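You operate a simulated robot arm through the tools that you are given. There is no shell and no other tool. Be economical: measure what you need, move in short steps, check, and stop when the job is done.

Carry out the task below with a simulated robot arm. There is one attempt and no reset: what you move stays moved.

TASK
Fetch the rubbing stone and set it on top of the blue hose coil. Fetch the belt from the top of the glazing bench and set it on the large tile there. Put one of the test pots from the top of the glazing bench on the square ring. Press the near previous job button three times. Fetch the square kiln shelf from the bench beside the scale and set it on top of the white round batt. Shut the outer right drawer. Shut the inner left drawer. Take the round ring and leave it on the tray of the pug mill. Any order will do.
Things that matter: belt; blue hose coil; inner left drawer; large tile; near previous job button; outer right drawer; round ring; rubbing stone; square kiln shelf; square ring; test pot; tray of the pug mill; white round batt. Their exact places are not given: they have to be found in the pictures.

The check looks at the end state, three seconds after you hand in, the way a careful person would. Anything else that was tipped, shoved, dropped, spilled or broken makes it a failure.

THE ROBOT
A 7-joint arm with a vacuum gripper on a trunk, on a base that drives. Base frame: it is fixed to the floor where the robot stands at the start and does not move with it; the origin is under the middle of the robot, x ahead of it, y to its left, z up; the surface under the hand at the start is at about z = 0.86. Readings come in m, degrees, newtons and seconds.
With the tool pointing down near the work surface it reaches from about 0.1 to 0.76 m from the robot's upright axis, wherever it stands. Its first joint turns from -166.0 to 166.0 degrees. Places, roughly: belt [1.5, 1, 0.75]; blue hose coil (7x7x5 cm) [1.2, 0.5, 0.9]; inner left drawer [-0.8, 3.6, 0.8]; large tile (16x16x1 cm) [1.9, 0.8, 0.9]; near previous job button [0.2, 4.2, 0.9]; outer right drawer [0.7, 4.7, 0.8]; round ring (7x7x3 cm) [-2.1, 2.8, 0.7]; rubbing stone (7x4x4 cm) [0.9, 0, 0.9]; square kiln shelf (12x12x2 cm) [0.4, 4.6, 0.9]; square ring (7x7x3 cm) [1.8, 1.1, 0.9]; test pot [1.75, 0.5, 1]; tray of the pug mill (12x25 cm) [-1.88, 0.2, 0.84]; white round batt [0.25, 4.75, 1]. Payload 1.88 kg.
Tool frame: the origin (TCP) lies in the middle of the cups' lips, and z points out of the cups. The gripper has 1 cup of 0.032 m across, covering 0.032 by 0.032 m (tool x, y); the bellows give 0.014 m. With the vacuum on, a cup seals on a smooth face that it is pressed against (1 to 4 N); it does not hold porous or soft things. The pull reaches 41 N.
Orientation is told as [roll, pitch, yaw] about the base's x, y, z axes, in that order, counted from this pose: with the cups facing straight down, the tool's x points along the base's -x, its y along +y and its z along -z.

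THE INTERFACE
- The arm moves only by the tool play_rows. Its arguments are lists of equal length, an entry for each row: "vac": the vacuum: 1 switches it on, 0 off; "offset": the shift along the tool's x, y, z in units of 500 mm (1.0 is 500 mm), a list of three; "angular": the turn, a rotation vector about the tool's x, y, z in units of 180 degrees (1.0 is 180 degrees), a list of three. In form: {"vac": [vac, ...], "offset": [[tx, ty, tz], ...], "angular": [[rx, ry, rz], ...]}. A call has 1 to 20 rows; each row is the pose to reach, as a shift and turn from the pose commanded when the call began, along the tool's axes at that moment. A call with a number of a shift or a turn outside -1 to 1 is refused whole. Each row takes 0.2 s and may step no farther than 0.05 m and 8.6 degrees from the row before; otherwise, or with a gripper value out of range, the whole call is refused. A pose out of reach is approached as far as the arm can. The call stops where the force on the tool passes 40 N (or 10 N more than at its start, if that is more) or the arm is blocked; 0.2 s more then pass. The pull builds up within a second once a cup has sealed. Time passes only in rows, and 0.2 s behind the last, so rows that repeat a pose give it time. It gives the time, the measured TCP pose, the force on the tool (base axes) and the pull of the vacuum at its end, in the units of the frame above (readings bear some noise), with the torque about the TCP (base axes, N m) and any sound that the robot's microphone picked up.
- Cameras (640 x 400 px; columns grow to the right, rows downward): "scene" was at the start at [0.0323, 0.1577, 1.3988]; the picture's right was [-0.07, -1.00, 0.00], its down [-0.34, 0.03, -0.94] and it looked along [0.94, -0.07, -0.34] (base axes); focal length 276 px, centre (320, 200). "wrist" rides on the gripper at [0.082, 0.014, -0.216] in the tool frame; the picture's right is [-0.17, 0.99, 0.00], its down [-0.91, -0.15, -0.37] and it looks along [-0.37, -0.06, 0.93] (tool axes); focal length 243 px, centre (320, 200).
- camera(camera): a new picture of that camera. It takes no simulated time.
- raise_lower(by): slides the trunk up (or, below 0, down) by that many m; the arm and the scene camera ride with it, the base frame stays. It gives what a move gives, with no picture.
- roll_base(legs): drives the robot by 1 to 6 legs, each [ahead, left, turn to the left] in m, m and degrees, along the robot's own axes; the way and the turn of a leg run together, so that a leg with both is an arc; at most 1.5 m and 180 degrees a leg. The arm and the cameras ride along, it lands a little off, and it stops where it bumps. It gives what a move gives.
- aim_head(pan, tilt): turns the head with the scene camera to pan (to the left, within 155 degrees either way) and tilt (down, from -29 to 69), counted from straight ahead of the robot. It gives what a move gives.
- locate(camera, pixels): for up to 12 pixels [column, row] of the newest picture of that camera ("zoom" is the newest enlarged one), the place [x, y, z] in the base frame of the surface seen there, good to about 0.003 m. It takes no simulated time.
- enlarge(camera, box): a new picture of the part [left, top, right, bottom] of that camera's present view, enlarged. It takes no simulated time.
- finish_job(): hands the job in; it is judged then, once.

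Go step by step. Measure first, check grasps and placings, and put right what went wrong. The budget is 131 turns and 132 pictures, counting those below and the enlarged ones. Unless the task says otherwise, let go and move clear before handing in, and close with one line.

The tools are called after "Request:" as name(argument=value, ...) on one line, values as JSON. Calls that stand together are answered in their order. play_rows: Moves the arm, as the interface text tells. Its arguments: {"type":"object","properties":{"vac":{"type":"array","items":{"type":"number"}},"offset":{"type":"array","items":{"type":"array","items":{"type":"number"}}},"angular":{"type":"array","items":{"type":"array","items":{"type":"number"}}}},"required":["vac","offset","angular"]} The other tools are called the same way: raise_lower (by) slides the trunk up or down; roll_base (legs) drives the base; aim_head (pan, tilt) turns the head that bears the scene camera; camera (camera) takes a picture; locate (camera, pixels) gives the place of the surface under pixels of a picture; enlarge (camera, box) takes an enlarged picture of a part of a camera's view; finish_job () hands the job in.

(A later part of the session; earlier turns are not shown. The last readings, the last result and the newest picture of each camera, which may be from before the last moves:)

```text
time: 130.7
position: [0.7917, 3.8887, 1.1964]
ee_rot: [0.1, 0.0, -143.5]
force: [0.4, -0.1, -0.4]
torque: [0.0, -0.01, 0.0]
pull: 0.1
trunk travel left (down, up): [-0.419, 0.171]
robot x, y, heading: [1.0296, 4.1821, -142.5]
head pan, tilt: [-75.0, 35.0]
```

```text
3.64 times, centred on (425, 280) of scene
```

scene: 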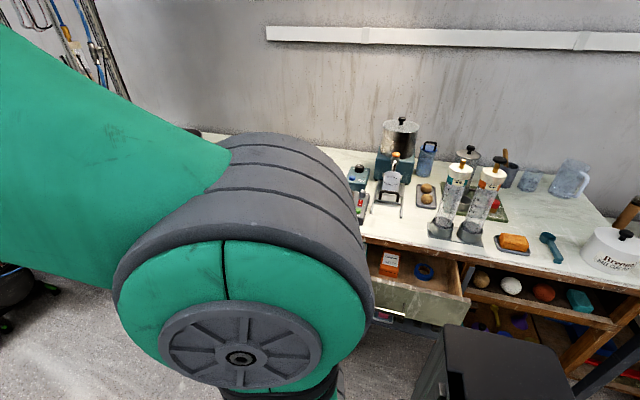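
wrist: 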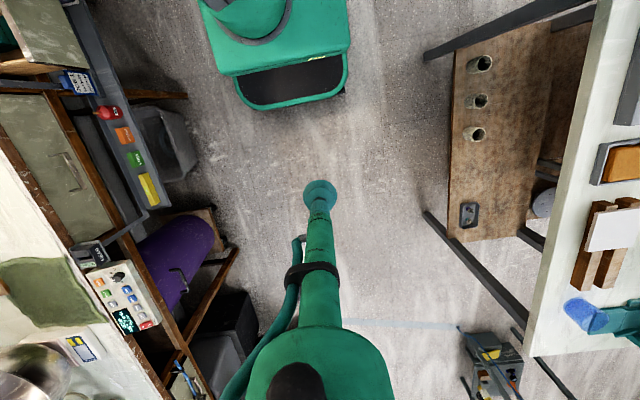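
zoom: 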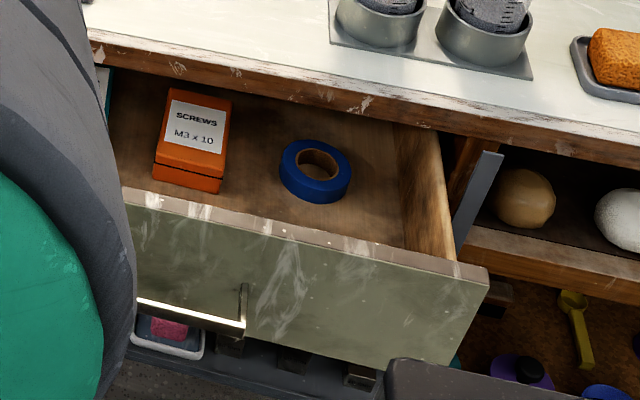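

The "JOB -" blue button on the NEAR panel is the previous-job button. The drawer face is at n≈3.21 (bench frame), z 0.72–0.86. I'll turn the base to face the bench.

Request:
roll_base(legs=[[0, 0, -90.5]])

Request:
aim_head(pan=-10, tilt=50)

Request:
camera(camera="scene")

Request:
camera(camera="wrist")

```text
time: 134.9
position: [0.7319, 4.4133, 1.1967]
ee_rot: [0.0, 0.0, 127.1]
force: [-0.4, 0.6, 0.6]
torque: [-0.02, 0.0, -0.01]
pull: 0.1
trunk travel left (down, up): [-0.419, 0.171]
robot x, y, heading: [1.0264, 4.1798, 128.0]
head pan, tilt: [-75.0, 35.0]
```

```text
time: 136.3
position: [0.7313, 4.4144, 1.197]
ee_rot: [0.0, 0.0, 127.1]
force: [-0.3, -0.2, 0.5]
torque: [0.02, -0.01, -0.01]
pull: 0.0
trunk travel left (down, up): [-0.419, 0.171]
robot x, y, heading: [1.0262, 4.1837, 127.9]
head pan, tilt: [-10.0, 50.0]
```

```text
68 pictures are left
```

scene: 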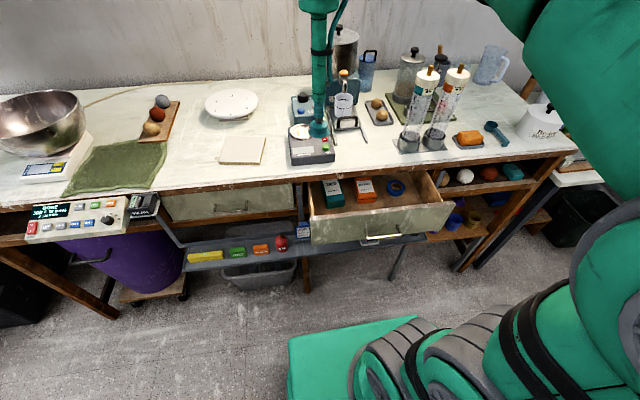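

```text
67 pictures are left
```

wrist: 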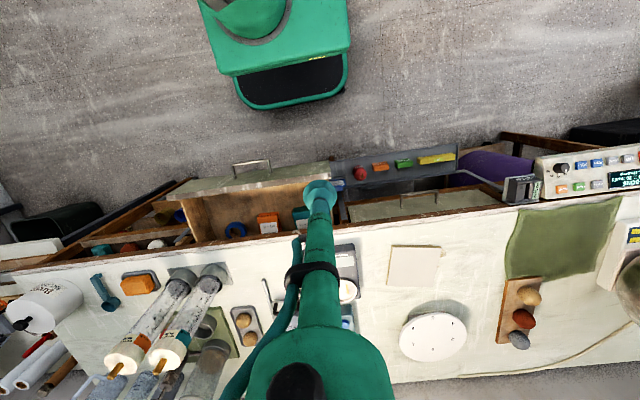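

Good overview. I'll locate the drawer face/handle, bench edge, kiln shelf corners, and batt.

Request:
locate(camera="wrist", pixels=[[180, 193], [325, 170], [250, 184], [250, 163], [200, 240], [420, 217], [392, 246], [441, 250], [436, 284], [389, 279], [414, 264], [432, 338]])

Request:
enlarge(camera="wrist", box=[370, 230, 490, 370])

Request:
enlarge(camera="scene", box=[180, 70, 300, 180])

```text
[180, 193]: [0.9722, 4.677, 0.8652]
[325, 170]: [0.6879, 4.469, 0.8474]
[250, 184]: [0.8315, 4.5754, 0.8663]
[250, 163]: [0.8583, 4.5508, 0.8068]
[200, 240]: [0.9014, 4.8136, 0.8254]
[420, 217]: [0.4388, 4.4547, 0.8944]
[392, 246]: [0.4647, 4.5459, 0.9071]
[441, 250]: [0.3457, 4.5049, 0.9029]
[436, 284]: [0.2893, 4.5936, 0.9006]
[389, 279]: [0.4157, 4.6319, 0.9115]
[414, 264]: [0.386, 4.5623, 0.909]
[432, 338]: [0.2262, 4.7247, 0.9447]
```

```text
2.86 times, centred on (430, 300) of wrist
```

zoom: 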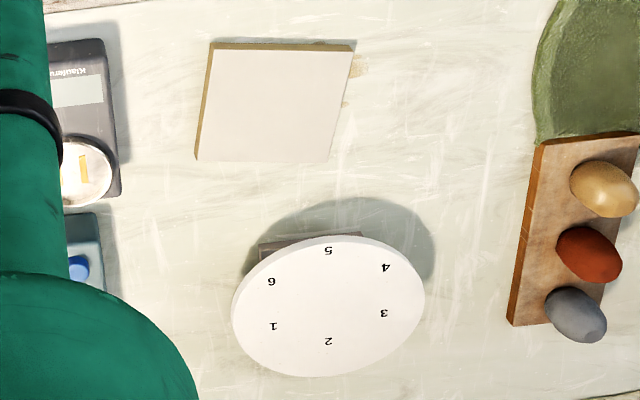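

```text
3.64 times, centred on (240, 125) of scene
```

zoom: 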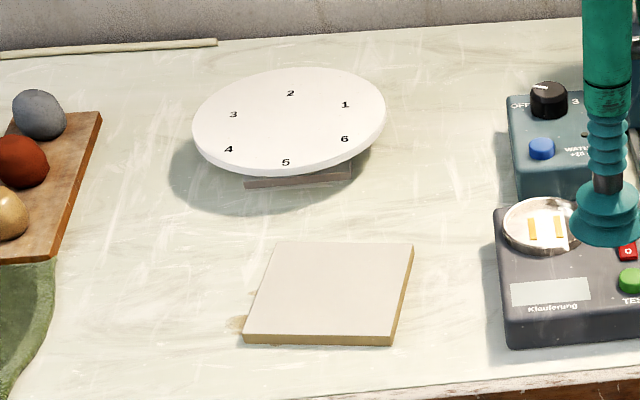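

Drawer face is at n≈3.21 with top z 0.865, handle at z≈0.81. I'll bring the tool in front of it, tilted ~40° forward, at z≈0.83 above the handle.

Request:
play_rows(vac=[0, 0, 0, 0, 0, 0, 0, 0, 0, 0, 0, 0, 0], offset=[[0.021, -0.088, 0], [0.042, -0.176, 0], [0.063, -0.264, 0], [0.083, -0.351, 0], [0.083, -0.351, 0.0815], [0.083, -0.351, 0.163], [0.083, -0.351, 0.2445], [0.083, -0.351, 0.326], [0.083, -0.351, 0.4075], [0.083, -0.351, 0.489], [0.083, -0.351, 0.5705], [0.083, -0.351, 0.652], [0.083, -0.351, 0.732]], angular=[[0, 0, 0], [0, 0, 0], [0, 0, 0], [0, 0, 0], [0, -0.025, 0], [0, -0.05, 0], [0, -0.075, 0], [0, -0.1, 0], [0, -0.125, 0], [0, -0.15, 0], [0, -0.175, 0], [0, -0.2, 0], [0, -0.225, 0]])

Request:
camera(camera="scene")

```text
time: 138.2
position: [0.8946, 4.4863, 0.9547]
ee_rot: [5.2, -11.8, 126.4]
force: [0.8, 0.7, 0.5]
torque: [0.01, -0.02, -0.01]
pull: 0.1
trunk travel left (down, up): [-0.419, 0.171]
robot x, y, heading: [1.0284, 4.1847, 128.0]
head pan, tilt: [-10.0, 50.0]
stopped in row 9: the arm was blocked; the commanded pose is now the measured one
```

```text
64 pictures are left
```

scene: 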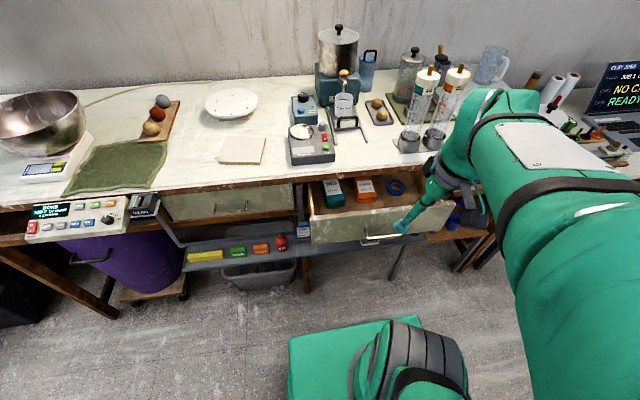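

The arm got blocked because it's too folded this close. I'll back the base 0.2 m so the arm works more extended.

Request:
roll_base(legs=[[-0.2, 0, 0]])

Request:
play_rows(vac=[0, 0, 0, 0, 0], offset=[[-0.08, 0, -0.04], [-0.16, 0, -0.08], [-0.24, 0, -0.1], [-0.3, 0, -0.1], [-0.36, 0, -0.1]], angular=[[0, 0, 0], [0, 0, 0], [0, 0, 0], [0, 0, 0], [0, 0, 0]])

```text
time: 139.8
position: [1.0168, 4.33, 0.953]
ee_rot: [5.3, -11.6, 126.6]
force: [-0.1, 0.1, 0.2]
torque: [-0.01, 0.0, 0.04]
pull: 0.2
trunk travel left (down, up): [-0.419, 0.171]
robot x, y, heading: [1.1496, 4.0228, 127.9]
head pan, tilt: [-10.0, 50.0]
```

```text
time: 141.0
position: [0.9214, 4.4655, 1.0401]
ee_rot: [5.3, -11.6, 126.6]
force: [0.1, 0.7, 0.7]
torque: [0.05, 0.02, -0.02]
pull: 0.1
trunk travel left (down, up): [-0.419, 0.171]
robot x, y, heading: [1.1538, 4.0245, 128.0]
head pan, tilt: [-10.0, 50.0]
```

Now lower to z≈0.83 with further tilt.

Request:
play_rows(vac=[0, 0, 0, 0, 0, 0], offset=[[0.0186, 0, 0.082], [0.0372, 0, 0.164], [0.0558, 0, 0.246], [0.0744, 0, 0.328], [0.093, 0, 0.41], [0.093, 0, 0.41]], angular=[[0, -0.028, 0], [0, -0.056, 0], [0, -0.084, 0], [0, -0.112, 0], [0, -0.14, 0], [0, -0.14, 0]])

Request:
enlarge(camera="scene", box=[240, 100, 540, 300])

```text
time: 142.6
position: [0.9105, 4.4383, 0.792]
ee_rot: [8.0, -31.9, 123.0]
force: [0.3, -0.4, -0.3]
torque: [0.02, 0.02, -0.03]
pull: 0.1
trunk travel left (down, up): [-0.419, 0.171]
robot x, y, heading: [1.1525, 4.0256, 128.0]
head pan, tilt: [-10.0, 50.0]
stopped in row 6: the arm was blocked; the commanded pose is now the measured one
```

```text
2.00 times, centred on (390, 200) of scene
```

zoom: 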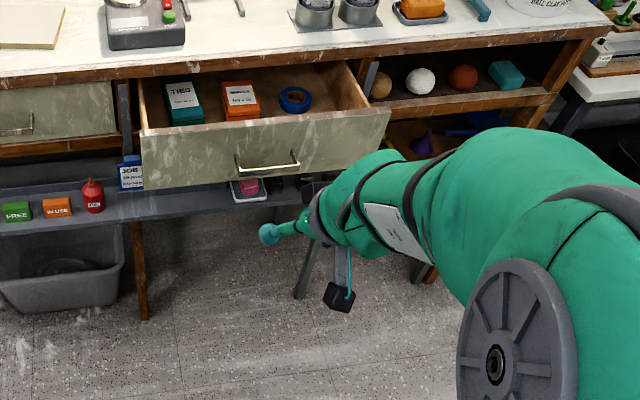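

The tool is tilted ~32° at n≈3.05, z 0.79. I'll raise 4.5 cm to clear the handle, then move forward toward the face.

Request:
play_rows(vac=[0, 0, 0, 0, 0], offset=[[-0.048, 0, -0.076], [-0.099, 0, -0.0442], [-0.15, 0, -0.0124], [-0.201, 0, 0.0194], [-0.252, 0, 0.0512]], angular=[[0, 0, 0], [0, 0, 0], [0, 0, 0], [0, 0, 0], [0, 0, 0]])

Request:
enlarge(camera="scene", box=[270, 130, 510, 280])

```text
time: 143.8
position: [0.8408, 4.5337, 0.8428]
ee_rot: [7.9, -32.2, 123.4]
force: [-0.1, -0.4, 0.9]
torque: [-0.02, 0.01, 0.03]
pull: 0.0
trunk travel left (down, up): [-0.419, 0.171]
robot x, y, heading: [1.1529, 4.0278, 127.8]
head pan, tilt: [-10.0, 50.0]
```

```text
2.67 times, centred on (390, 205) of scene
```

zoom: 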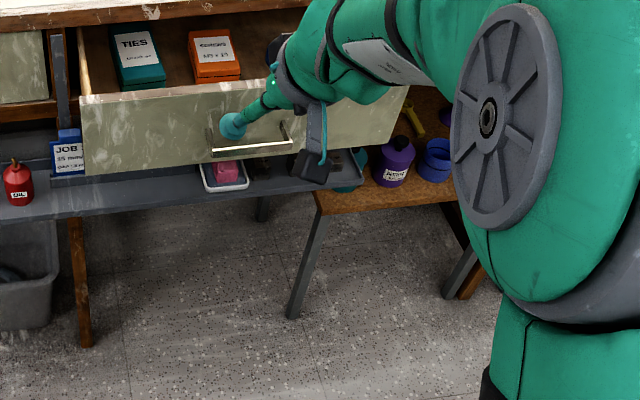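

Above the handle, just short of the face. Now I'll push forward in 3 cm rows.

Request:
play_rows(vac=[0, 0, 0, 0, 0, 0], offset=[[-0.034, 0, 0.0212], [-0.068, 0, 0.0424], [-0.102, 0, 0.0636], [-0.136, 0, 0.0848], [-0.17, 0, 0.106], [-0.204, 0, 0.1272]], angular=[[0, 0, 0], [0, 0, 0], [0, 0, 0], [0, 0, 0], [0, 0, 0], [0, 0, 0]])

Request:
enlarge(camera="scene", box=[270, 130, 510, 280])

```text
time: 145.2
position: [0.7668, 4.6299, 0.8449]
ee_rot: [7.9, -32.3, 123.4]
force: [0.4, -0.5, 0.3]
torque: [0.06, 0.04, 0.02]
pull: 0.1
trunk travel left (down, up): [-0.419, 0.171]
robot x, y, heading: [1.1502, 4.0256, 127.7]
head pan, tilt: [-10.0, 50.0]
```

```text
2.67 times, centred on (390, 205) of scene
```

zoom: 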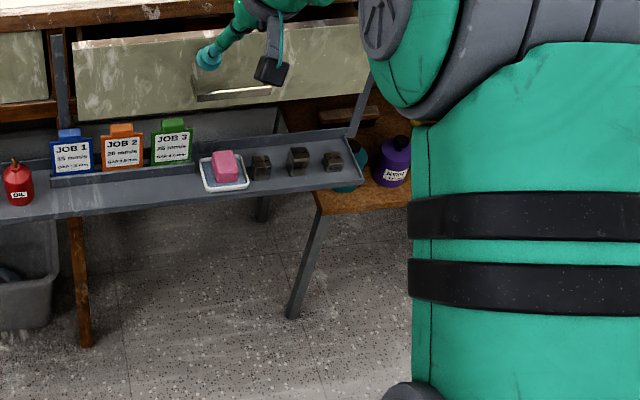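

The drawer slides in easily. Continue until it stops.

Request:
play_rows(vac=[0, 0, 0, 0, 0], offset=[[-0.034, 0, 0.0212], [-0.068, 0, 0.0424], [-0.095, 0, 0.0594], [-0.11, 0, 0.0687], [-0.119, 0, 0.0742]], angular=[[0, 0, 0], [0, 0, 0], [0, 0, 0], [0, 0, 0], [0, 0, 0]])

Request:
enlarge(camera="scene", box=[170, 120, 470, 270])

```text
time: 146.4
position: [0.7305, 4.6782, 0.8347]
ee_rot: [8.2, -31.1, 123.2]
force: [8.6, -11.3, 4.7]
torque: [0.26, 0.17, -0.03]
pull: 0.1
trunk travel left (down, up): [-0.419, 0.171]
robot x, y, heading: [1.1485, 4.0258, 127.6]
head pan, tilt: [-10.0, 50.0]
stopped in row 5: the force on the tool passed its limit at 44 N (the readings are from after the stop); the commanded pose is now the measured one
```

```text
2.13 times, centred on (320, 195) of scene
```

zoom: 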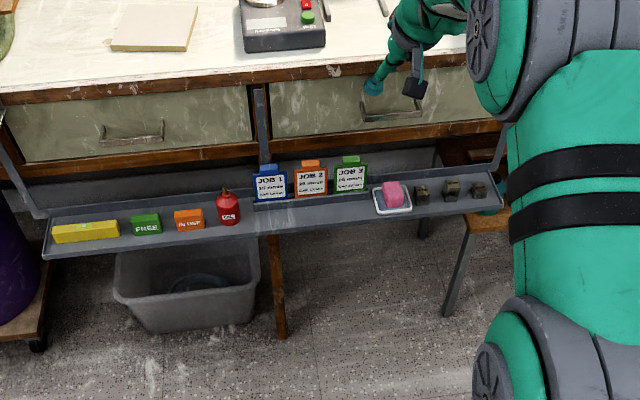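

The drawer is flush with its neighbour. I'll back away, then rise and untilt.

Request:
play_rows(vac=[0, 0, 0, 0, 0, 0, 0, 0, 0, 0, 0], offset=[[0.068, 0, -0.0424], [0.136, 0, -0.0848], [0.204, 0, -0.127], [0.16, 0, -0.197], [0.116, 0, -0.268], [0.073, 0, -0.338], [0.03, 0, -0.408], [-0.014, 0, -0.478], [-0.014, 0, -0.478], [-0.014, 0, -0.478], [-0.014, 0, -0.478]], angular=[[0, 0, 0], [0, 0, 0], [0, 0, 0], [0, 0.03, 0], [0, 0.06, 0], [0, 0.09, 0], [0, 0.12, 0], [0, 0.15, 0], [0, 0.174, 0], [0, 0.174, 0], [0, 0.174, 0]])

```text
time: 148.8
position: [0.8211, 4.6008, 1.0413]
ee_rot: [7.0, 0.1, 127.5]
force: [0.3, 0.2, -0.5]
torque: [-0.02, 0.05, -0.01]
pull: 0.0
trunk travel left (down, up): [-0.419, 0.171]
robot x, y, heading: [1.1523, 4.0252, 127.7]
head pan, tilt: [-10.0, 50.0]
```

There's a leftover 7° roll to remove; I'll retract and raise the tool while levelling it. Also I'll check where the grey bin stands on the floor.

Request:
play_rows(vac=[0, 0, 0, 0, 0], offset=[[0.08, 0, -0.05], [0.16, 0, -0.1], [0.24, 0, -0.15], [0.32, 0, -0.2], [0.4, 0, -0.24]], angular=[[0.01, 0, 0], [0.02, 0, 0], [0.03, 0, 0], [0.039, 0, 0], [0.039, 0, 0]])

Request:
camera(camera="scene")

Request:
locate(camera="scene", pixels=[[230, 260], [260, 285], [290, 270], [250, 255], [308, 290], [240, 290], [170, 285]])

```text
time: 150.0
position: [0.9543, 4.4491, 1.1611]
ee_rot: [0.0, 0.0, 127.5]
force: [-0.1, 0.2, 0.1]
torque: [-0.01, -0.02, -0.02]
pull: 0.1
trunk travel left (down, up): [-0.419, 0.171]
robot x, y, heading: [1.1451, 4.0288, 127.7]
head pan, tilt: [-10.0, 50.0]
```

```text
59 pictures are left
```

scene: 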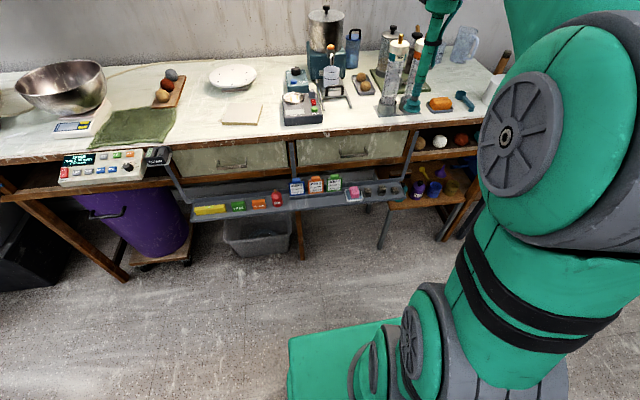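

```text
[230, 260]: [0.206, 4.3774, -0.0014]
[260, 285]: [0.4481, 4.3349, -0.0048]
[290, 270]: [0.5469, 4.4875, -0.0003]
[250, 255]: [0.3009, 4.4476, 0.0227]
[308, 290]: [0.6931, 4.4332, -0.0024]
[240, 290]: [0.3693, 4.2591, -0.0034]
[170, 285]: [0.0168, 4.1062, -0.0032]
```

The bin stands behind n≈3.4, so I can drive up close. Moving left 0.31 and ahead 0.39.

Request:
roll_base(legs=[[0, 0.31, -1], [0.39, 0, 0]])

Request:
camera(camera="wrist")

```text
time: 154.2
position: [0.4779, 4.5719, 1.1603]
ee_rot: [-0.1, 0.1, 126.7]
force: [-0.1, 0.4, 0.3]
torque: [-0.03, 0.0, 0.0]
pull: 0.2
trunk travel left (down, up): [-0.419, 0.171]
robot x, y, heading: [0.6654, 4.1467, 127.3]
head pan, tilt: [-10.0, 50.0]
```

```text
58 pictures are left
```

wrist: 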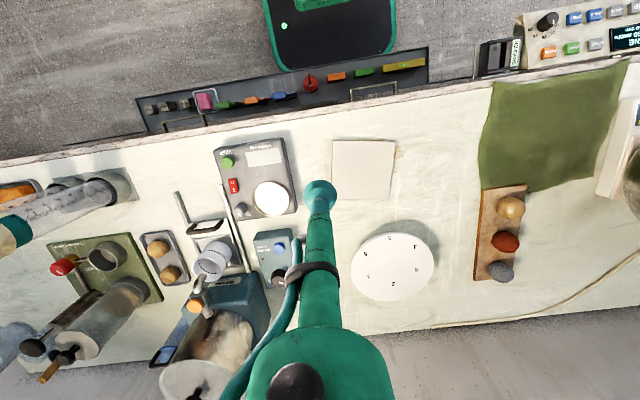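

In position. I'll locate the kiln shelf's corners, the batt's rim, and the JOB- button.

Request:
locate(camera="wrist", pixels=[[335, 142], [395, 143], [390, 196], [336, 193], [364, 169], [353, 272], [432, 266], [390, 235], [392, 299], [392, 267], [574, 18], [595, 15]])

Request:
enlarge(camera="wrist", box=[480, 0, 640, 90])

```text
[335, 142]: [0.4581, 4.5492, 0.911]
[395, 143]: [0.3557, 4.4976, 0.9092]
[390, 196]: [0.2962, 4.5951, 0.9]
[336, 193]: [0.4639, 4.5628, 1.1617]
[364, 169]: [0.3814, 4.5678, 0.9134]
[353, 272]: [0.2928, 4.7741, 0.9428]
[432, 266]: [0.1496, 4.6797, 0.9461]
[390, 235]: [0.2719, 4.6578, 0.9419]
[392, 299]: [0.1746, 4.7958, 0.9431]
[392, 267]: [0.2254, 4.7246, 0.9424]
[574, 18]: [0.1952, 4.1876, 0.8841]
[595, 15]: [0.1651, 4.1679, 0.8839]
```

```text
4.00 times, centred on (560, 45) of wrist
```

zoom: 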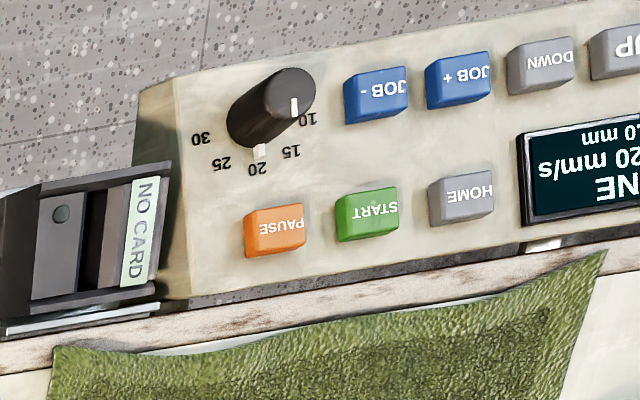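

Kiln shelf centre is (0.381, 4.568, 0.912); batt centre (0.2225, 4.727, 0.943). I'll go over the shelf and down to 2 cm above.

Request:
play_rows(vac=[0, 0, 0, 0, 0, 0, 0, 0, 0], offset=[[-0.0365, 0.0533, 0], [-0.073, 0.1067, 0], [-0.1096, 0.16, 0], [-0.1096, 0.16, 0.09], [-0.1096, 0.16, 0.18], [-0.1096, 0.16, 0.27], [-0.1096, 0.16, 0.36], [-0.1096, 0.16, 0.45], [-0.1096, 0.16, 0.45]], angular=[[0, 0, 0], [0, 0, 0], [0, 0, 0], [0, 0, 0], [0, 0, 0], [0, 0, 0], [0, 0, 0], [0, 0, 0], [0, 0, 0]])

Request:
play_rows(vac=[1, 1, 1, 1, 1, 1, 1, 1, 1], offset=[[0, 0, 0.025], [0, 0, 0.038], [0, 0, 0.046], [0, 0, 0.052], [0, 0, 0.055], [0, 0, 0.055], [0, 0, 0.055], [0, 0, 0.055], [0, 0, 0.055]], angular=[[0, 0, 0], [0, 0, 0], [0, 0, 0], [0, 0, 0], [0, 0, 0], [0, 0, 0], [0, 0, 0], [0, 0, 0], [0, 0, 0]])

```text
time: 156.2
position: [0.3811, 4.5681, 0.9347]
ee_rot: [-0.1, 0.0, 126.6]
force: [0.3, 0.3, -0.7]
torque: [-0.02, -0.02, 0.02]
pull: 0.1
trunk travel left (down, up): [-0.419, 0.171]
robot x, y, heading: [0.6669, 4.1444, 127.0]
head pan, tilt: [-10.0, 50.0]
```

```text
time: 158.2
position: [0.3812, 4.5689, 0.9081]
ee_rot: [0.1, -0.2, 126.7]
force: [1.1, 4.5, 18.2]
torque: [-0.01, 0.02, -0.08]
pull: 41.0
trunk travel left (down, up): [-0.419, 0.171]
robot x, y, heading: [0.6659, 4.1461, 127.0]
head pan, tilt: [-10.0, 50.0]
```

Sealed. Lift 9 cm and carry over the batt.

Request:
play_rows(vac=[1, 1, 1, 1, 1, 1, 1, 1, 1], offset=[[0, 0, -0.03], [0, 0, -0.1], [0, 0, -0.18], [-0.0886, 0.013, -0.19], [-0.1772, 0.026, -0.19], [-0.2658, 0.039, -0.19], [-0.3544, 0.052, -0.19], [-0.443, 0.065, -0.19], [-0.443, 0.065, -0.15]], angular=[[0, 0, 0], [0, 0, 0], [0, 0, 0], [0, 0, 0], [0, 0, 0], [0, 0, 0], [0, 0, 0], [0, 0, 0], [0, 0, 0]])

Request:
camera(camera="wrist")

```text
time: 160.2
position: [0.2229, 4.7262, 0.9837]
ee_rot: [0.0, -0.1, 126.7]
force: [0.5, -0.2, -3.0]
torque: [0.0, 0.0, 0.05]
pull: 40.9
trunk travel left (down, up): [-0.419, 0.171]
robot x, y, heading: [0.6675, 4.1427, 127.0]
head pan, tilt: [-10.0, 50.0]
```

```text
56 pictures are left
```

wrist: 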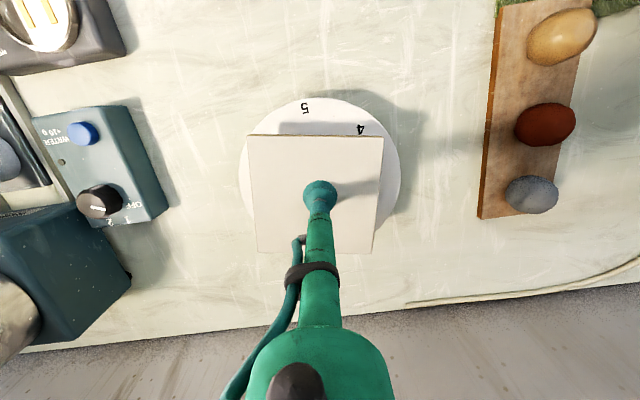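

Positioned. Lowering to contact.

Request:
play_rows(vac=[1, 1, 1, 1, 1, 1], offset=[[0, 0, 0.03], [0, 0, 0.048], [0, 0, 0.054], [0, 0, 0.058], [0, 0, 0.061], [0, 0, 0.061]], angular=[[0, 0, 0], [0, 0, 0], [0, 0, 0], [0, 0, 0], [0, 0, 0], [0, 0, 0]])

```text
time: 161.6
position: [0.2221, 4.7272, 0.9534]
ee_rot: [0.0, -0.2, 126.7]
force: [-1.0, 1.2, 5.0]
torque: [-0.08, -0.07, -0.04]
pull: 40.3
trunk travel left (down, up): [-0.419, 0.171]
robot x, y, heading: [0.6666, 4.1422, 127.0]
head pan, tilt: [-10.0, 50.0]
```

Contact of ~8 N. Release, wait, and rise.

Request:
play_rows(vac=[0, 0, 0, 0, 0, 0, 0, 0, 0], offset=[[0, 0, 0], [0, 0, 0], [0, 0, 0], [0, 0, 0], [0, 0, -0.01], [0, 0, -0.04], [0, 0, -0.1], [0.06, 0, -0.16], [0.12, 0, -0.22]], angular=[[0, 0, 0], [0, 0, 0], [0, 0, 0], [0, 0, 0], [0, 0, 0], [0, 0, 0], [0, 0, 0], [0, 0, 0], [0, 0, 0]])

Request:
camera(camera="wrist")

Request:
aim_head(pan=25, tilt=35)

Request:
camera(camera="scene")

```text
time: 163.6
position: [0.2581, 4.6788, 1.0627]
ee_rot: [0.0, 0.0, 126.6]
force: [0.5, 0.2, 0.7]
torque: [-0.01, 0.0, -0.04]
pull: 0.2
trunk travel left (down, up): [-0.419, 0.171]
robot x, y, heading: [0.6667, 4.1432, 127.3]
head pan, tilt: [-10.0, 50.0]
```

```text
55 pictures are left
```

wrist: 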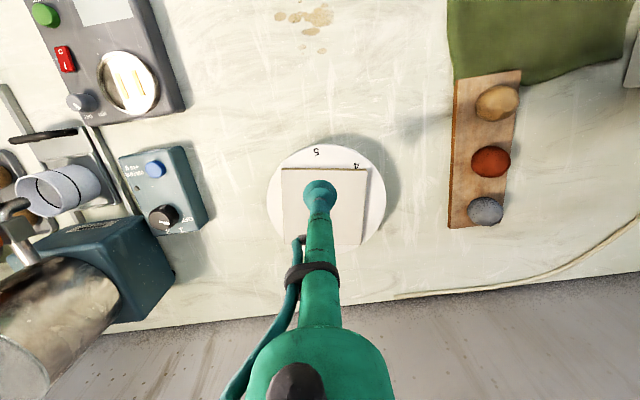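

```text
time: 164.6
position: [0.2576, 4.6793, 1.0633]
ee_rot: [0.1, -0.1, 126.6]
force: [0.8, -0.2, 0.4]
torque: [-0.01, 0.0, -0.01]
pull: 0.0
trunk travel left (down, up): [-0.419, 0.171]
robot x, y, heading: [0.6643, 4.1451, 127.3]
head pan, tilt: [25.0, 35.0]
```

```text
54 pictures are left
```

scene: 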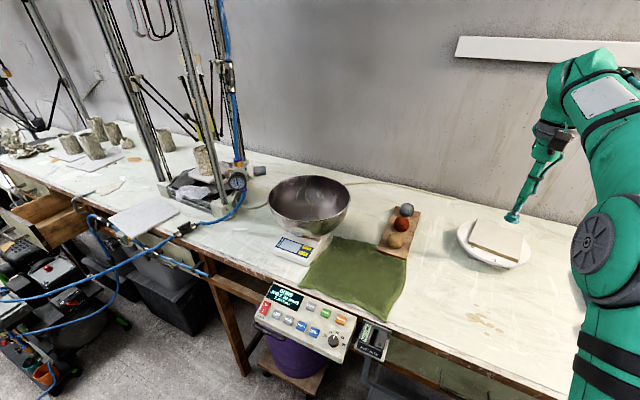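

The kiln shelf rests on the batt. Now the button: enlarge the panel and measure it and its slope.

Request:
enlarge(camera="scene", box=[250, 275, 370, 365])

```text
4.44 times, centred on (310, 320) of scene
```

zoom: 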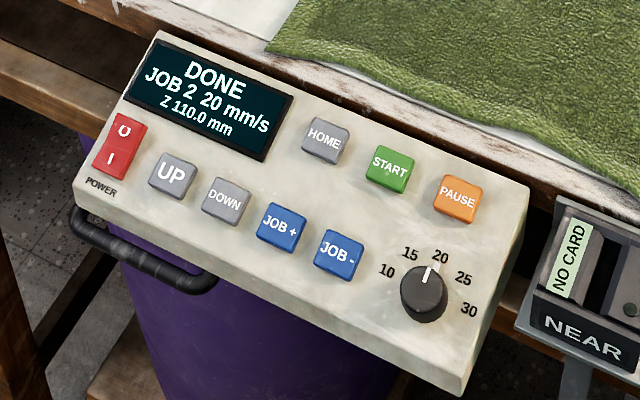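

Request:
locate(camera="zoom", pixels=[[339, 251], [325, 240], [358, 250], [335, 270], [282, 225], [425, 285], [390, 170], [460, 200], [370, 290], [400, 215], [300, 180], [240, 250]])

```text
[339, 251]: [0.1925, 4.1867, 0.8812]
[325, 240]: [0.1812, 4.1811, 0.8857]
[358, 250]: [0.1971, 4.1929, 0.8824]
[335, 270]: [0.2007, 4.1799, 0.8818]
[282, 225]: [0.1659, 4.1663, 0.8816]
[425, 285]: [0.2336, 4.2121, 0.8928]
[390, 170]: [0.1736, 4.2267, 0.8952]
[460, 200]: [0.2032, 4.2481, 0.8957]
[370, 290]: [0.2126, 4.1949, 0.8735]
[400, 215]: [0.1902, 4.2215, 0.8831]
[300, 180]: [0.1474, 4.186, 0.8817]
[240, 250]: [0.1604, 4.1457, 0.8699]
```

The JOB- button top is at about (0.192, 4.187, 0.882) on a panel sloping ~17°. I'll move above it, turning the tool with the arm.

Request:
play_rows(vac=[0, 0, 0, 0, 0, 0, 0, 0, 0, 0, 0, 0, 0, 0], offset=[[0.0647, 0.0629, -0.02], [0.1295, 0.1258, -0.03], [0.1942, 0.1887, -0.03], [0.2589, 0.2516, -0.03], [0.3236, 0.3145, -0.03], [0.3884, 0.3775, -0.03], [0.4531, 0.4404, -0.03], [0.5178, 0.5033, -0.03], [0.5825, 0.5662, -0.03], [0.6473, 0.6291, -0.03], [0.712, 0.692, -0.03], [0.712, 0.692, 0.06], [0.712, 0.692, 0.15], [0.712, 0.692, 0.24]], angular=[[0, 0, -0.0236], [0, 0, -0.0472], [0, 0, -0.0708], [0, 0, -0.0944], [0, 0, -0.118], [0, 0, -0.1416], [0, 0, -0.1652], [0, 0, -0.1888], [0, 0, -0.2124], [0, 0, -0.236], [0, 0, -0.26], [0, 0, -0.26], [0, 0, -0.26], [0, 0, -0.26]])

Request:
camera(camera="wrist")

Request:
enlarge(camera="scene", box=[250, 275, 370, 365])

```text
time: 167.6
position: [0.1942, 4.1866, 0.9424]
ee_rot: [0.0, 0.0, 173.4]
force: [-0.5, 0.2, -0.4]
torque: [0.02, 0.01, 0.02]
pull: 0.2
trunk travel left (down, up): [-0.419, 0.171]
robot x, y, heading: [0.6687, 4.1483, 127.1]
head pan, tilt: [25.0, 35.0]
```

```text
52 pictures are left
```

wrist: 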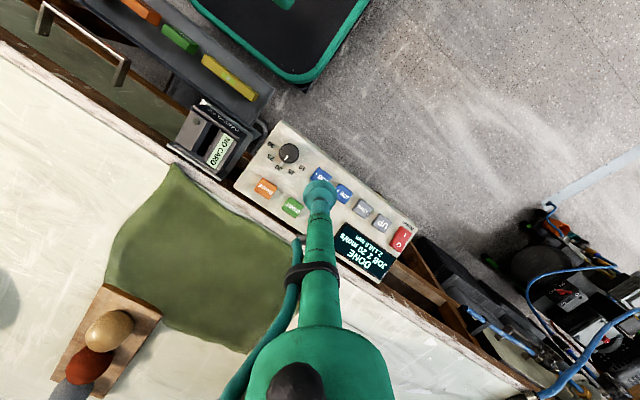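

```text
4.44 times, centred on (310, 320) of scene
```

zoom: 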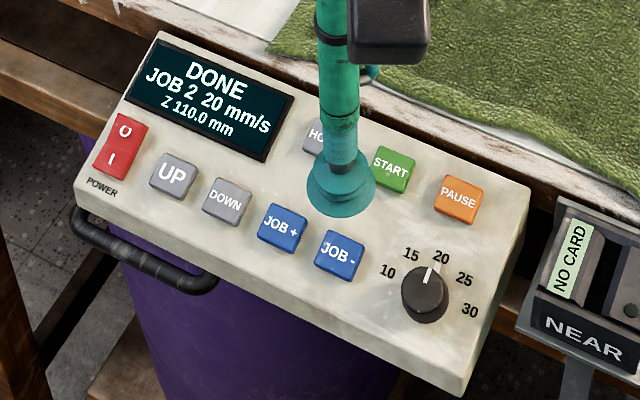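

Aligned over JOB-. I'll tilt the cup ~15° to match the panel and lower carefully to first contact.

Request:
play_rows(vac=[0, 0, 0, 0, 0, 0, 0], offset=[[-0.002, 0, 0.02], [-0.002, 0, 0.05], [-0.002, 0, 0.08], [-0.002, 0, 0.1], [-0.002, 0, 0.11], [-0.002, 0, 0.116], [-0.002, 0, 0.116]], angular=[[0.0305, -0.0285, 0], [0.061, -0.057, 0], [0.061, -0.057, 0], [0.061, -0.057, 0], [0.061, -0.057, 0], [0.061, -0.057, 0], [0.061, -0.057, 0]])

Request:
enlarge(camera="scene", box=[250, 275, 370, 365])

Request:
enlarge(camera="wrist", box=[240, 120, 430, 290])

```text
time: 169.2
position: [0.1929, 4.1871, 0.8842]
ee_rot: [-11.1, -10.1, 174.4]
force: [-0.8, 1.2, -0.1]
torque: [-0.01, 0.0, 0.02]
pull: 0.0
trunk travel left (down, up): [-0.419, 0.171]
robot x, y, heading: [0.6683, 4.1414, 127.3]
head pan, tilt: [25.0, 35.0]
```

```text
4.44 times, centred on (310, 320) of scene
```

zoom: 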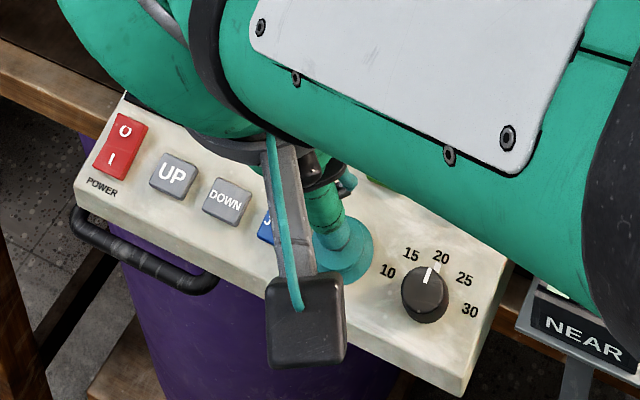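

```text
2.35 times, centred on (335, 205) of wrist
```

zoom: 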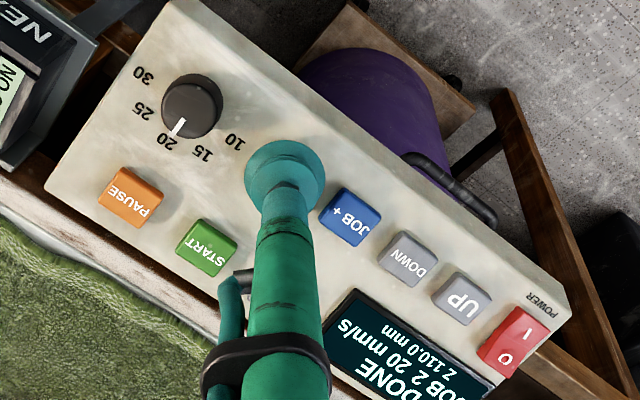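

The cup covers JOB- squarely and the wrist view shows the display ("JOB 2"). I'll press along the tool axis by a few mm.

Request:
play_rows(vac=[0, 0, 0, 0], offset=[[0, 0, 0.004], [0, 0, 0.008], [0, 0, 0.011], [0, 0, 0.011]], angular=[[0, 0, 0], [0, 0, 0], [0, 0, 0], [0, 0, 0]])

Request:
enlarge(camera="wrist", box=[240, 120, 430, 290])

```text
time: 170.2
position: [0.1907, 4.1877, 0.8794]
ee_rot: [-11.0, -10.2, 174.4]
force: [-0.2, 0.4, 1.5]
torque: [-0.01, 0.01, 0.04]
pull: 0.1
trunk travel left (down, up): [-0.419, 0.171]
robot x, y, heading: [0.6657, 4.1462, 126.9]
head pan, tilt: [25.0, 35.0]
```

```text
2.35 times, centred on (335, 205) of wrist
```

zoom: 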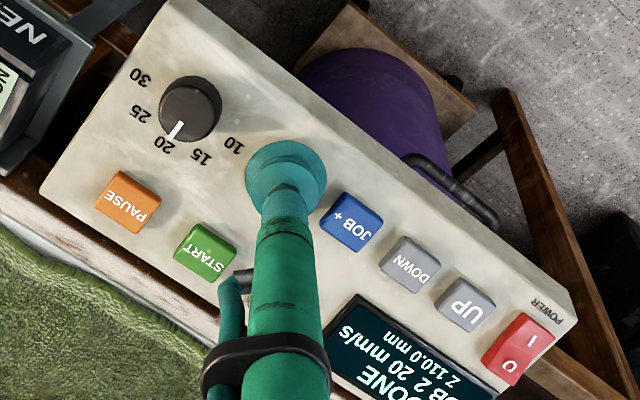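

Barely touching (1.5 N). Press 3 mm further.

Request:
play_rows(vac=[0, 0, 0, 0], offset=[[0, 0, 0.003], [0, 0, 0.006], [0, 0, 0.006], [0, 0, 0.006]], angular=[[0, 0, 0], [0, 0, 0], [0, 0, 0], [0, 0, 0]])

Request:
enlarge(camera="wrist", box=[240, 120, 430, 290])

```text
time: 171.2
position: [0.1917, 4.1884, 0.876]
ee_rot: [-11.1, -10.3, 174.4]
force: [0.4, 0.1, 1.9]
torque: [0.0, 0.01, 0.01]
pull: 0.0
trunk travel left (down, up): [-0.419, 0.171]
robot x, y, heading: [0.666, 4.145, 127.1]
head pan, tilt: [25.0, 35.0]
```

```text
2.35 times, centred on (335, 205) of wrist
```

zoom: 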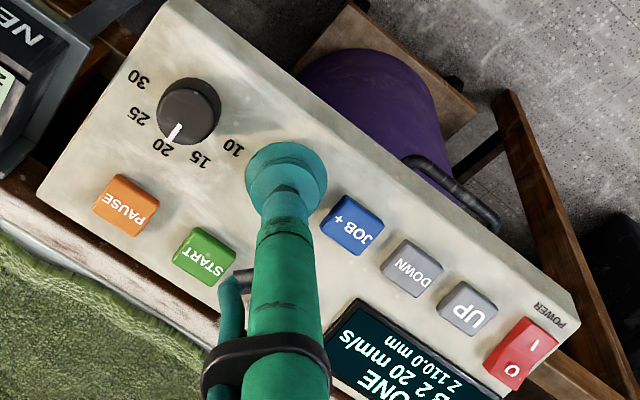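

Still "JOB 2" and 1.9 N. Press further.

Request:
play_rows(vac=[0, 0, 0, 0], offset=[[0, 0, 0.004], [0, 0, 0.008], [0, 0, 0.008], [0, 0, 0.008]], angular=[[0, 0, 0], [0, 0, 0], [0, 0, 0], [0, 0, 0]])

```text
time: 172.2
position: [0.1901, 4.1895, 0.8727]
ee_rot: [-11.1, -10.2, 174.4]
force: [0.3, -0.5, 2.6]
torque: [0.01, 0.0, 0.02]
pull: 0.0
trunk travel left (down, up): [-0.419, 0.171]
robot x, y, heading: [0.6669, 4.1419, 127.2]
head pan, tilt: [25.0, 35.0]
heard: click
```

A click — first press registered. Retract ~14 mm, and check the display.

Request:
play_rows(vac=[0, 0, 0, 0], offset=[[0, 0, -0.015], [0, 0, -0.03], [0, 0, -0.03], [0, 0, -0.03]], angular=[[0, 0, 0], [0, 0, 0], [0, 0, 0], [0, 0, 0]])

Request:
enlarge(camera="wrist", box=[240, 120, 430, 290])

```text
time: 173.2
position: [0.1929, 4.1854, 0.8866]
ee_rot: [-11.0, -10.2, 174.4]
force: [0.5, 0.3, 0.5]
torque: [0.0, 0.02, 0.03]
pull: 0.1
trunk travel left (down, up): [-0.419, 0.171]
robot x, y, heading: [0.6677, 4.1456, 127.4]
head pan, tilt: [25.0, 35.0]
```

```text
2.35 times, centred on (335, 205) of wrist
```

zoom: 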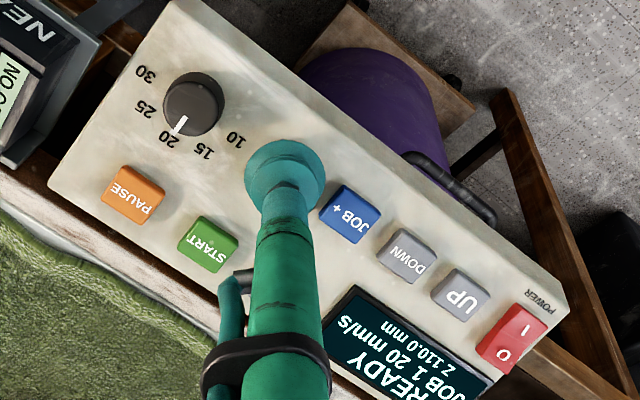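

Display now reads "READY JOB 1" — one press counted. Second press to the same depth, then release.

Request:
play_rows(vac=[0, 0, 0, 0, 0, 0, 0, 0], offset=[[0, 0, 0.012], [0, 0, 0.022], [0, 0, 0.03], [0, 0, 0.031], [0, 0, 0.031], [0, 0, 0.015], [0, 0, 0], [0, 0, 0]], angular=[[0, 0, 0], [0, 0, 0], [0, 0, 0], [0, 0, 0], [0, 0, 0], [0, 0, 0], [0, 0, 0], [0, 0, 0]])

Request:
enlarge(camera="wrist", box=[240, 120, 430, 290])

```text
time: 175.0
position: [0.1931, 4.1857, 0.8876]
ee_rot: [-11.0, -10.3, 174.3]
force: [-0.3, -0.6, -0.6]
torque: [-0.02, 0.0, 0.0]
pull: 0.0
trunk travel left (down, up): [-0.419, 0.171]
robot x, y, heading: [0.667, 4.1481, 127.0]
head pan, tilt: [25.0, 35.0]
heard: click
```

```text
2.35 times, centred on (335, 205) of wrist
```

zoom: 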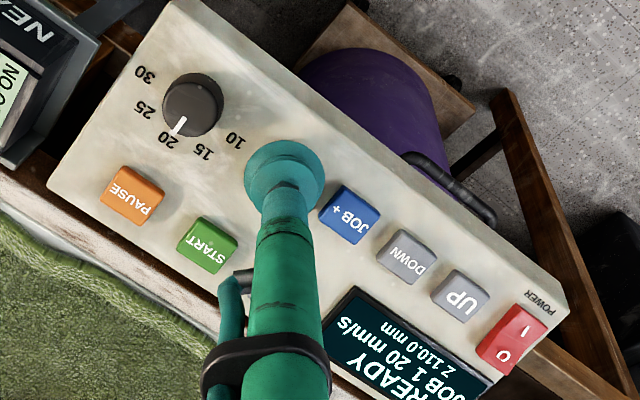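

Second click heard (the display stays at the lowest job, 1). Third press.

Request:
play_rows(vac=[0, 0, 0, 0, 0, 0, 0, 0], offset=[[0, 0, 0.012], [0, 0, 0.022], [0, 0, 0.03], [0, 0, 0.031], [0, 0, 0.031], [0, 0, 0.015], [0, 0, 0], [0, 0, 0]], angular=[[0, 0, 0], [0, 0, 0], [0, 0, 0], [0, 0, 0], [0, 0, 0], [0, 0, 0], [0, 0, 0], [0, 0, 0]])

```text
time: 176.8
position: [0.192, 4.1869, 0.8858]
ee_rot: [-11.1, -10.2, 174.4]
force: [0.1, 0.3, 0.3]
torque: [-0.02, 0.05, 0.01]
pull: 0.1
trunk travel left (down, up): [-0.419, 0.171]
robot x, y, heading: [0.6667, 4.1455, 127.2]
head pan, tilt: [25.0, 35.0]
heard: click
```

Three clicks counted. I'll rise, untilt, back into the aisle and look toward the left drawers.

Request:
play_rows(vac=[0, 0, 0, 0, 0, 0, 0], offset=[[0, 0, -0.06], [0, 0, -0.13], [0, 0, -0.2], [0, 0, -0.28], [0, 0, -0.36], [0, 0, -0.44], [0, 0, -0.5]], angular=[[0, 0, 0], [0, 0, 0], [0, 0, 0], [-0.02, 0.019, 0], [-0.04, 0.038, 0], [-0.061, 0.057, 0], [-0.061, 0.057, 0]])

Request:
roll_base(legs=[[-0.36, 0, 0], [0, 0, 89.5]])

Request:
aim_head(pan=-35, tilt=30)

Request:
camera(camera="scene")

```text
time: 178.4
position: [0.2304, 4.1339, 1.1305]
ee_rot: [0.0, 0.1, 173.4]
force: [-0.4, -1.2, -0.2]
torque: [-0.03, -0.02, 0.02]
pull: 0.1
trunk travel left (down, up): [-0.419, 0.171]
robot x, y, heading: [0.6671, 4.1437, 127.1]
head pan, tilt: [25.0, 35.0]
```

```text
time: 184.5
position: [0.8903, 3.4208, 1.1296]
ee_rot: [0.1, 0.1, -97.2]
force: [-0.1, 0.2, 0.0]
torque: [-0.01, -0.02, 0.02]
pull: 0.0
trunk travel left (down, up): [-0.419, 0.171]
robot x, y, heading: [0.8836, 3.8547, -143.5]
head pan, tilt: [25.0, 35.0]
```

```text
time: 185.8
position: [0.8912, 3.4195, 1.1297]
ee_rot: [0.0, 0.0, -97.2]
force: [0.5, -0.3, 0.7]
torque: [-0.01, -0.02, -0.01]
pull: 0.0
trunk travel left (down, up): [-0.419, 0.171]
robot x, y, heading: [0.883, 3.8562, -143.6]
head pan, tilt: [-35.0, 30.0]
```

```text
44 pictures are left
```

scene: 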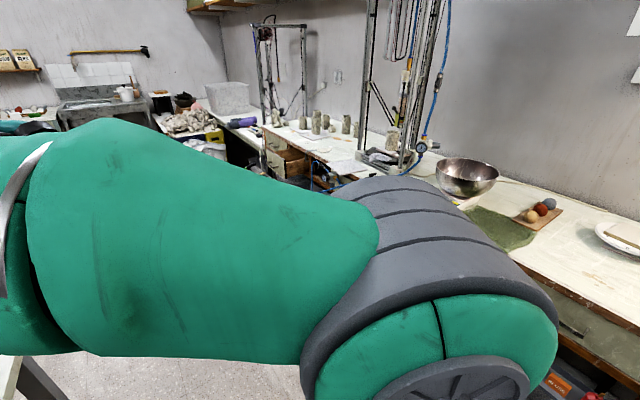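

The arm is swung over toward the island; I'll swing it to straight ahead so I can drive and see.

Request:
play_rows(vac=[0, 0, 0, 0, 0, 0, 0, 0, 0], offset=[[-0.0084, -0.092, -0.01], [-0.007, -0.1846, -0.02], [0.0042, -0.2764, -0.03], [0.0252, -0.3666, -0.04], [0.0556, -0.454, -0.05], [0.095, -0.5378, -0.06], [0.1428, -0.617, -0.07], [0.199, -0.6906, -0.08], [0.2624, -0.7576, -0.09]], angular=[[0, 0, 0.0337], [0, 0, 0.0674], [0, 0, 0.1011], [0, 0, 0.1348], [0, 0, 0.1685], [0, 0, 0.2022], [0, 0, 0.2359], [0, 0, 0.2696], [0, 0, 0.3033]])

Request:
roll_base(legs=[[0.45, 0, 0]])

Request:
aim_head(pan=5, tilt=35)

Request:
camera(camera="scene")

Request:
camera(camera="wrist")

```text
time: 187.8
position: [0.5327, 3.6, 1.1744]
ee_rot: [0.1, 0.0, -151.9]
force: [0.5, 0.1, -0.1]
torque: [0.01, 0.02, -0.01]
pull: 0.0
trunk travel left (down, up): [-0.419, 0.171]
robot x, y, heading: [0.8892, 3.8559, -143.8]
head pan, tilt: [-35.0, 30.0]
```

```text
time: 190.5
position: [0.1685, 3.3313, 1.175]
ee_rot: [-0.1, 0.1, -151.8]
force: [0.7, 0.2, -0.5]
torque: [0.0, 0.02, -0.05]
pull: 0.0
trunk travel left (down, up): [-0.419, 0.171]
robot x, y, heading: [0.5177, 3.5889, -143.6]
head pan, tilt: [-35.0, 30.0]
```

```text
time: 191.6
position: [0.1681, 3.3316, 1.1752]
ee_rot: [0.0, 0.0, -151.8]
force: [0.5, 0.2, -0.3]
torque: [0.01, 0.03, -0.03]
pull: 0.1
trunk travel left (down, up): [-0.419, 0.171]
robot x, y, heading: [0.5195, 3.5915, -143.7]
head pan, tilt: [5.0, 35.0]
```

```text
43 pictures are left
```

scene: 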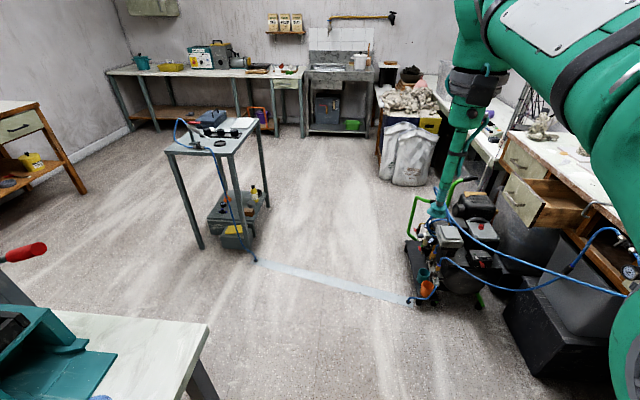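

```text
42 pictures are left
```

wrist: 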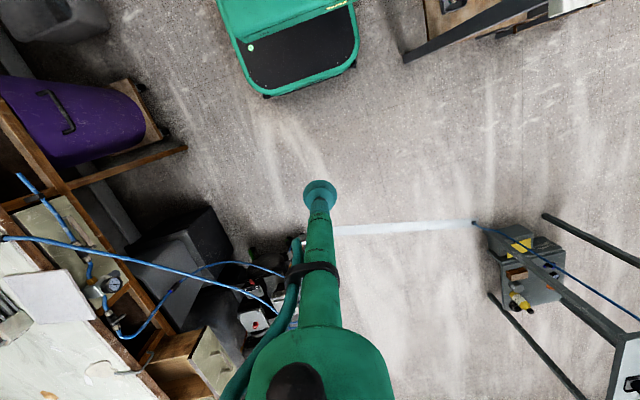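

I see the open inner left drawer at scene (540,200), with the compressor in front and the blue hose looping nearby. I'll measure those and look closer.

Request:
locate(camera="scene", pixels=[[507, 178], [543, 203], [525, 200], [520, 190], [410, 300], [480, 305], [405, 245], [445, 230], [330, 283], [475, 235], [512, 290], [450, 200]])

Request:
enlarge(camera="scene", box=[400, 130, 640, 330])

Request:
locate(camera="wrist", pixels=[[150, 365], [205, 340], [235, 375], [215, 355], [120, 335], [150, 325], [100, 285], [150, 255], [230, 265], [265, 290], [380, 230], [250, 320]])

```text
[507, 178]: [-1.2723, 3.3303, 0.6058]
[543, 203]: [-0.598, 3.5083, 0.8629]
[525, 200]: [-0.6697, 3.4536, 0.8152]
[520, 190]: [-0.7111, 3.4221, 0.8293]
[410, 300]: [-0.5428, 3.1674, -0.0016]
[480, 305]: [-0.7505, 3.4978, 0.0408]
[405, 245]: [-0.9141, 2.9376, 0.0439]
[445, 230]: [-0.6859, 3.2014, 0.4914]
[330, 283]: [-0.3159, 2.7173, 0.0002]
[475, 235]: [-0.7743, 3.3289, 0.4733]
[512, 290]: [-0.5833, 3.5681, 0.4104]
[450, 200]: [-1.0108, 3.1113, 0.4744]
```

```text
2.00 times, centred on (520, 230) of scene
```

zoom: 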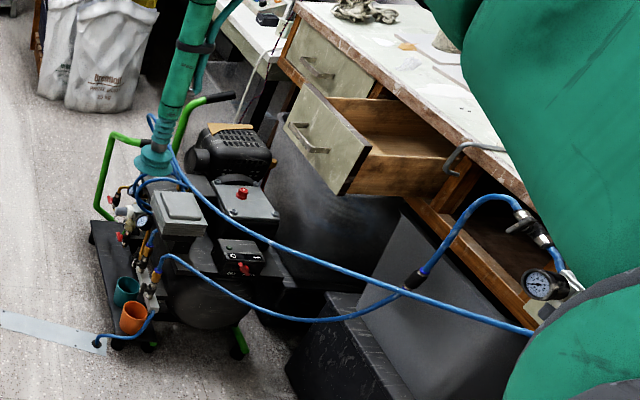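

```text
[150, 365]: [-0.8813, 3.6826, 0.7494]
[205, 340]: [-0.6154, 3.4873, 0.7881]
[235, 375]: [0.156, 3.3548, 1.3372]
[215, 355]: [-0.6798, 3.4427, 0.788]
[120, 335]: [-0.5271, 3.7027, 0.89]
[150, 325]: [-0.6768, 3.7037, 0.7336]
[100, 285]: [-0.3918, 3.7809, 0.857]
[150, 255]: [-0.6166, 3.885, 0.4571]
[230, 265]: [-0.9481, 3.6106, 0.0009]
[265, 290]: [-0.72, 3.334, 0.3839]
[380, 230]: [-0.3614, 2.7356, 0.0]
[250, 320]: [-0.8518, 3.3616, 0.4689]
```

Drawer face at n≈3.205 with right top corner (-0.598, 3.508, 0.863). I need to know where the hoses run.

Request:
locate(camera="zoom", pixels=[[530, 331], [470, 309], [420, 293], [340, 261], [240, 221], [500, 196], [450, 232], [415, 275], [330, 321], [220, 288], [310, 150], [352, 165]])

```text
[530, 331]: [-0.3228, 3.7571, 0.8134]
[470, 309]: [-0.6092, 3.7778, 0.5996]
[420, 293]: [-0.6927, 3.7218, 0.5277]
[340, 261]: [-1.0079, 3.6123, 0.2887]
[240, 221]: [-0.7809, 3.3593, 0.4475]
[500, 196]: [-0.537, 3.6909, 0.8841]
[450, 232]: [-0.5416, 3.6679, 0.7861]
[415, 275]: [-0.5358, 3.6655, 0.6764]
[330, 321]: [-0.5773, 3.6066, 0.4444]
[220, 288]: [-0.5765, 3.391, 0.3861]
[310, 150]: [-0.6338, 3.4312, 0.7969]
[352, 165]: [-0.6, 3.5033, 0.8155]
```

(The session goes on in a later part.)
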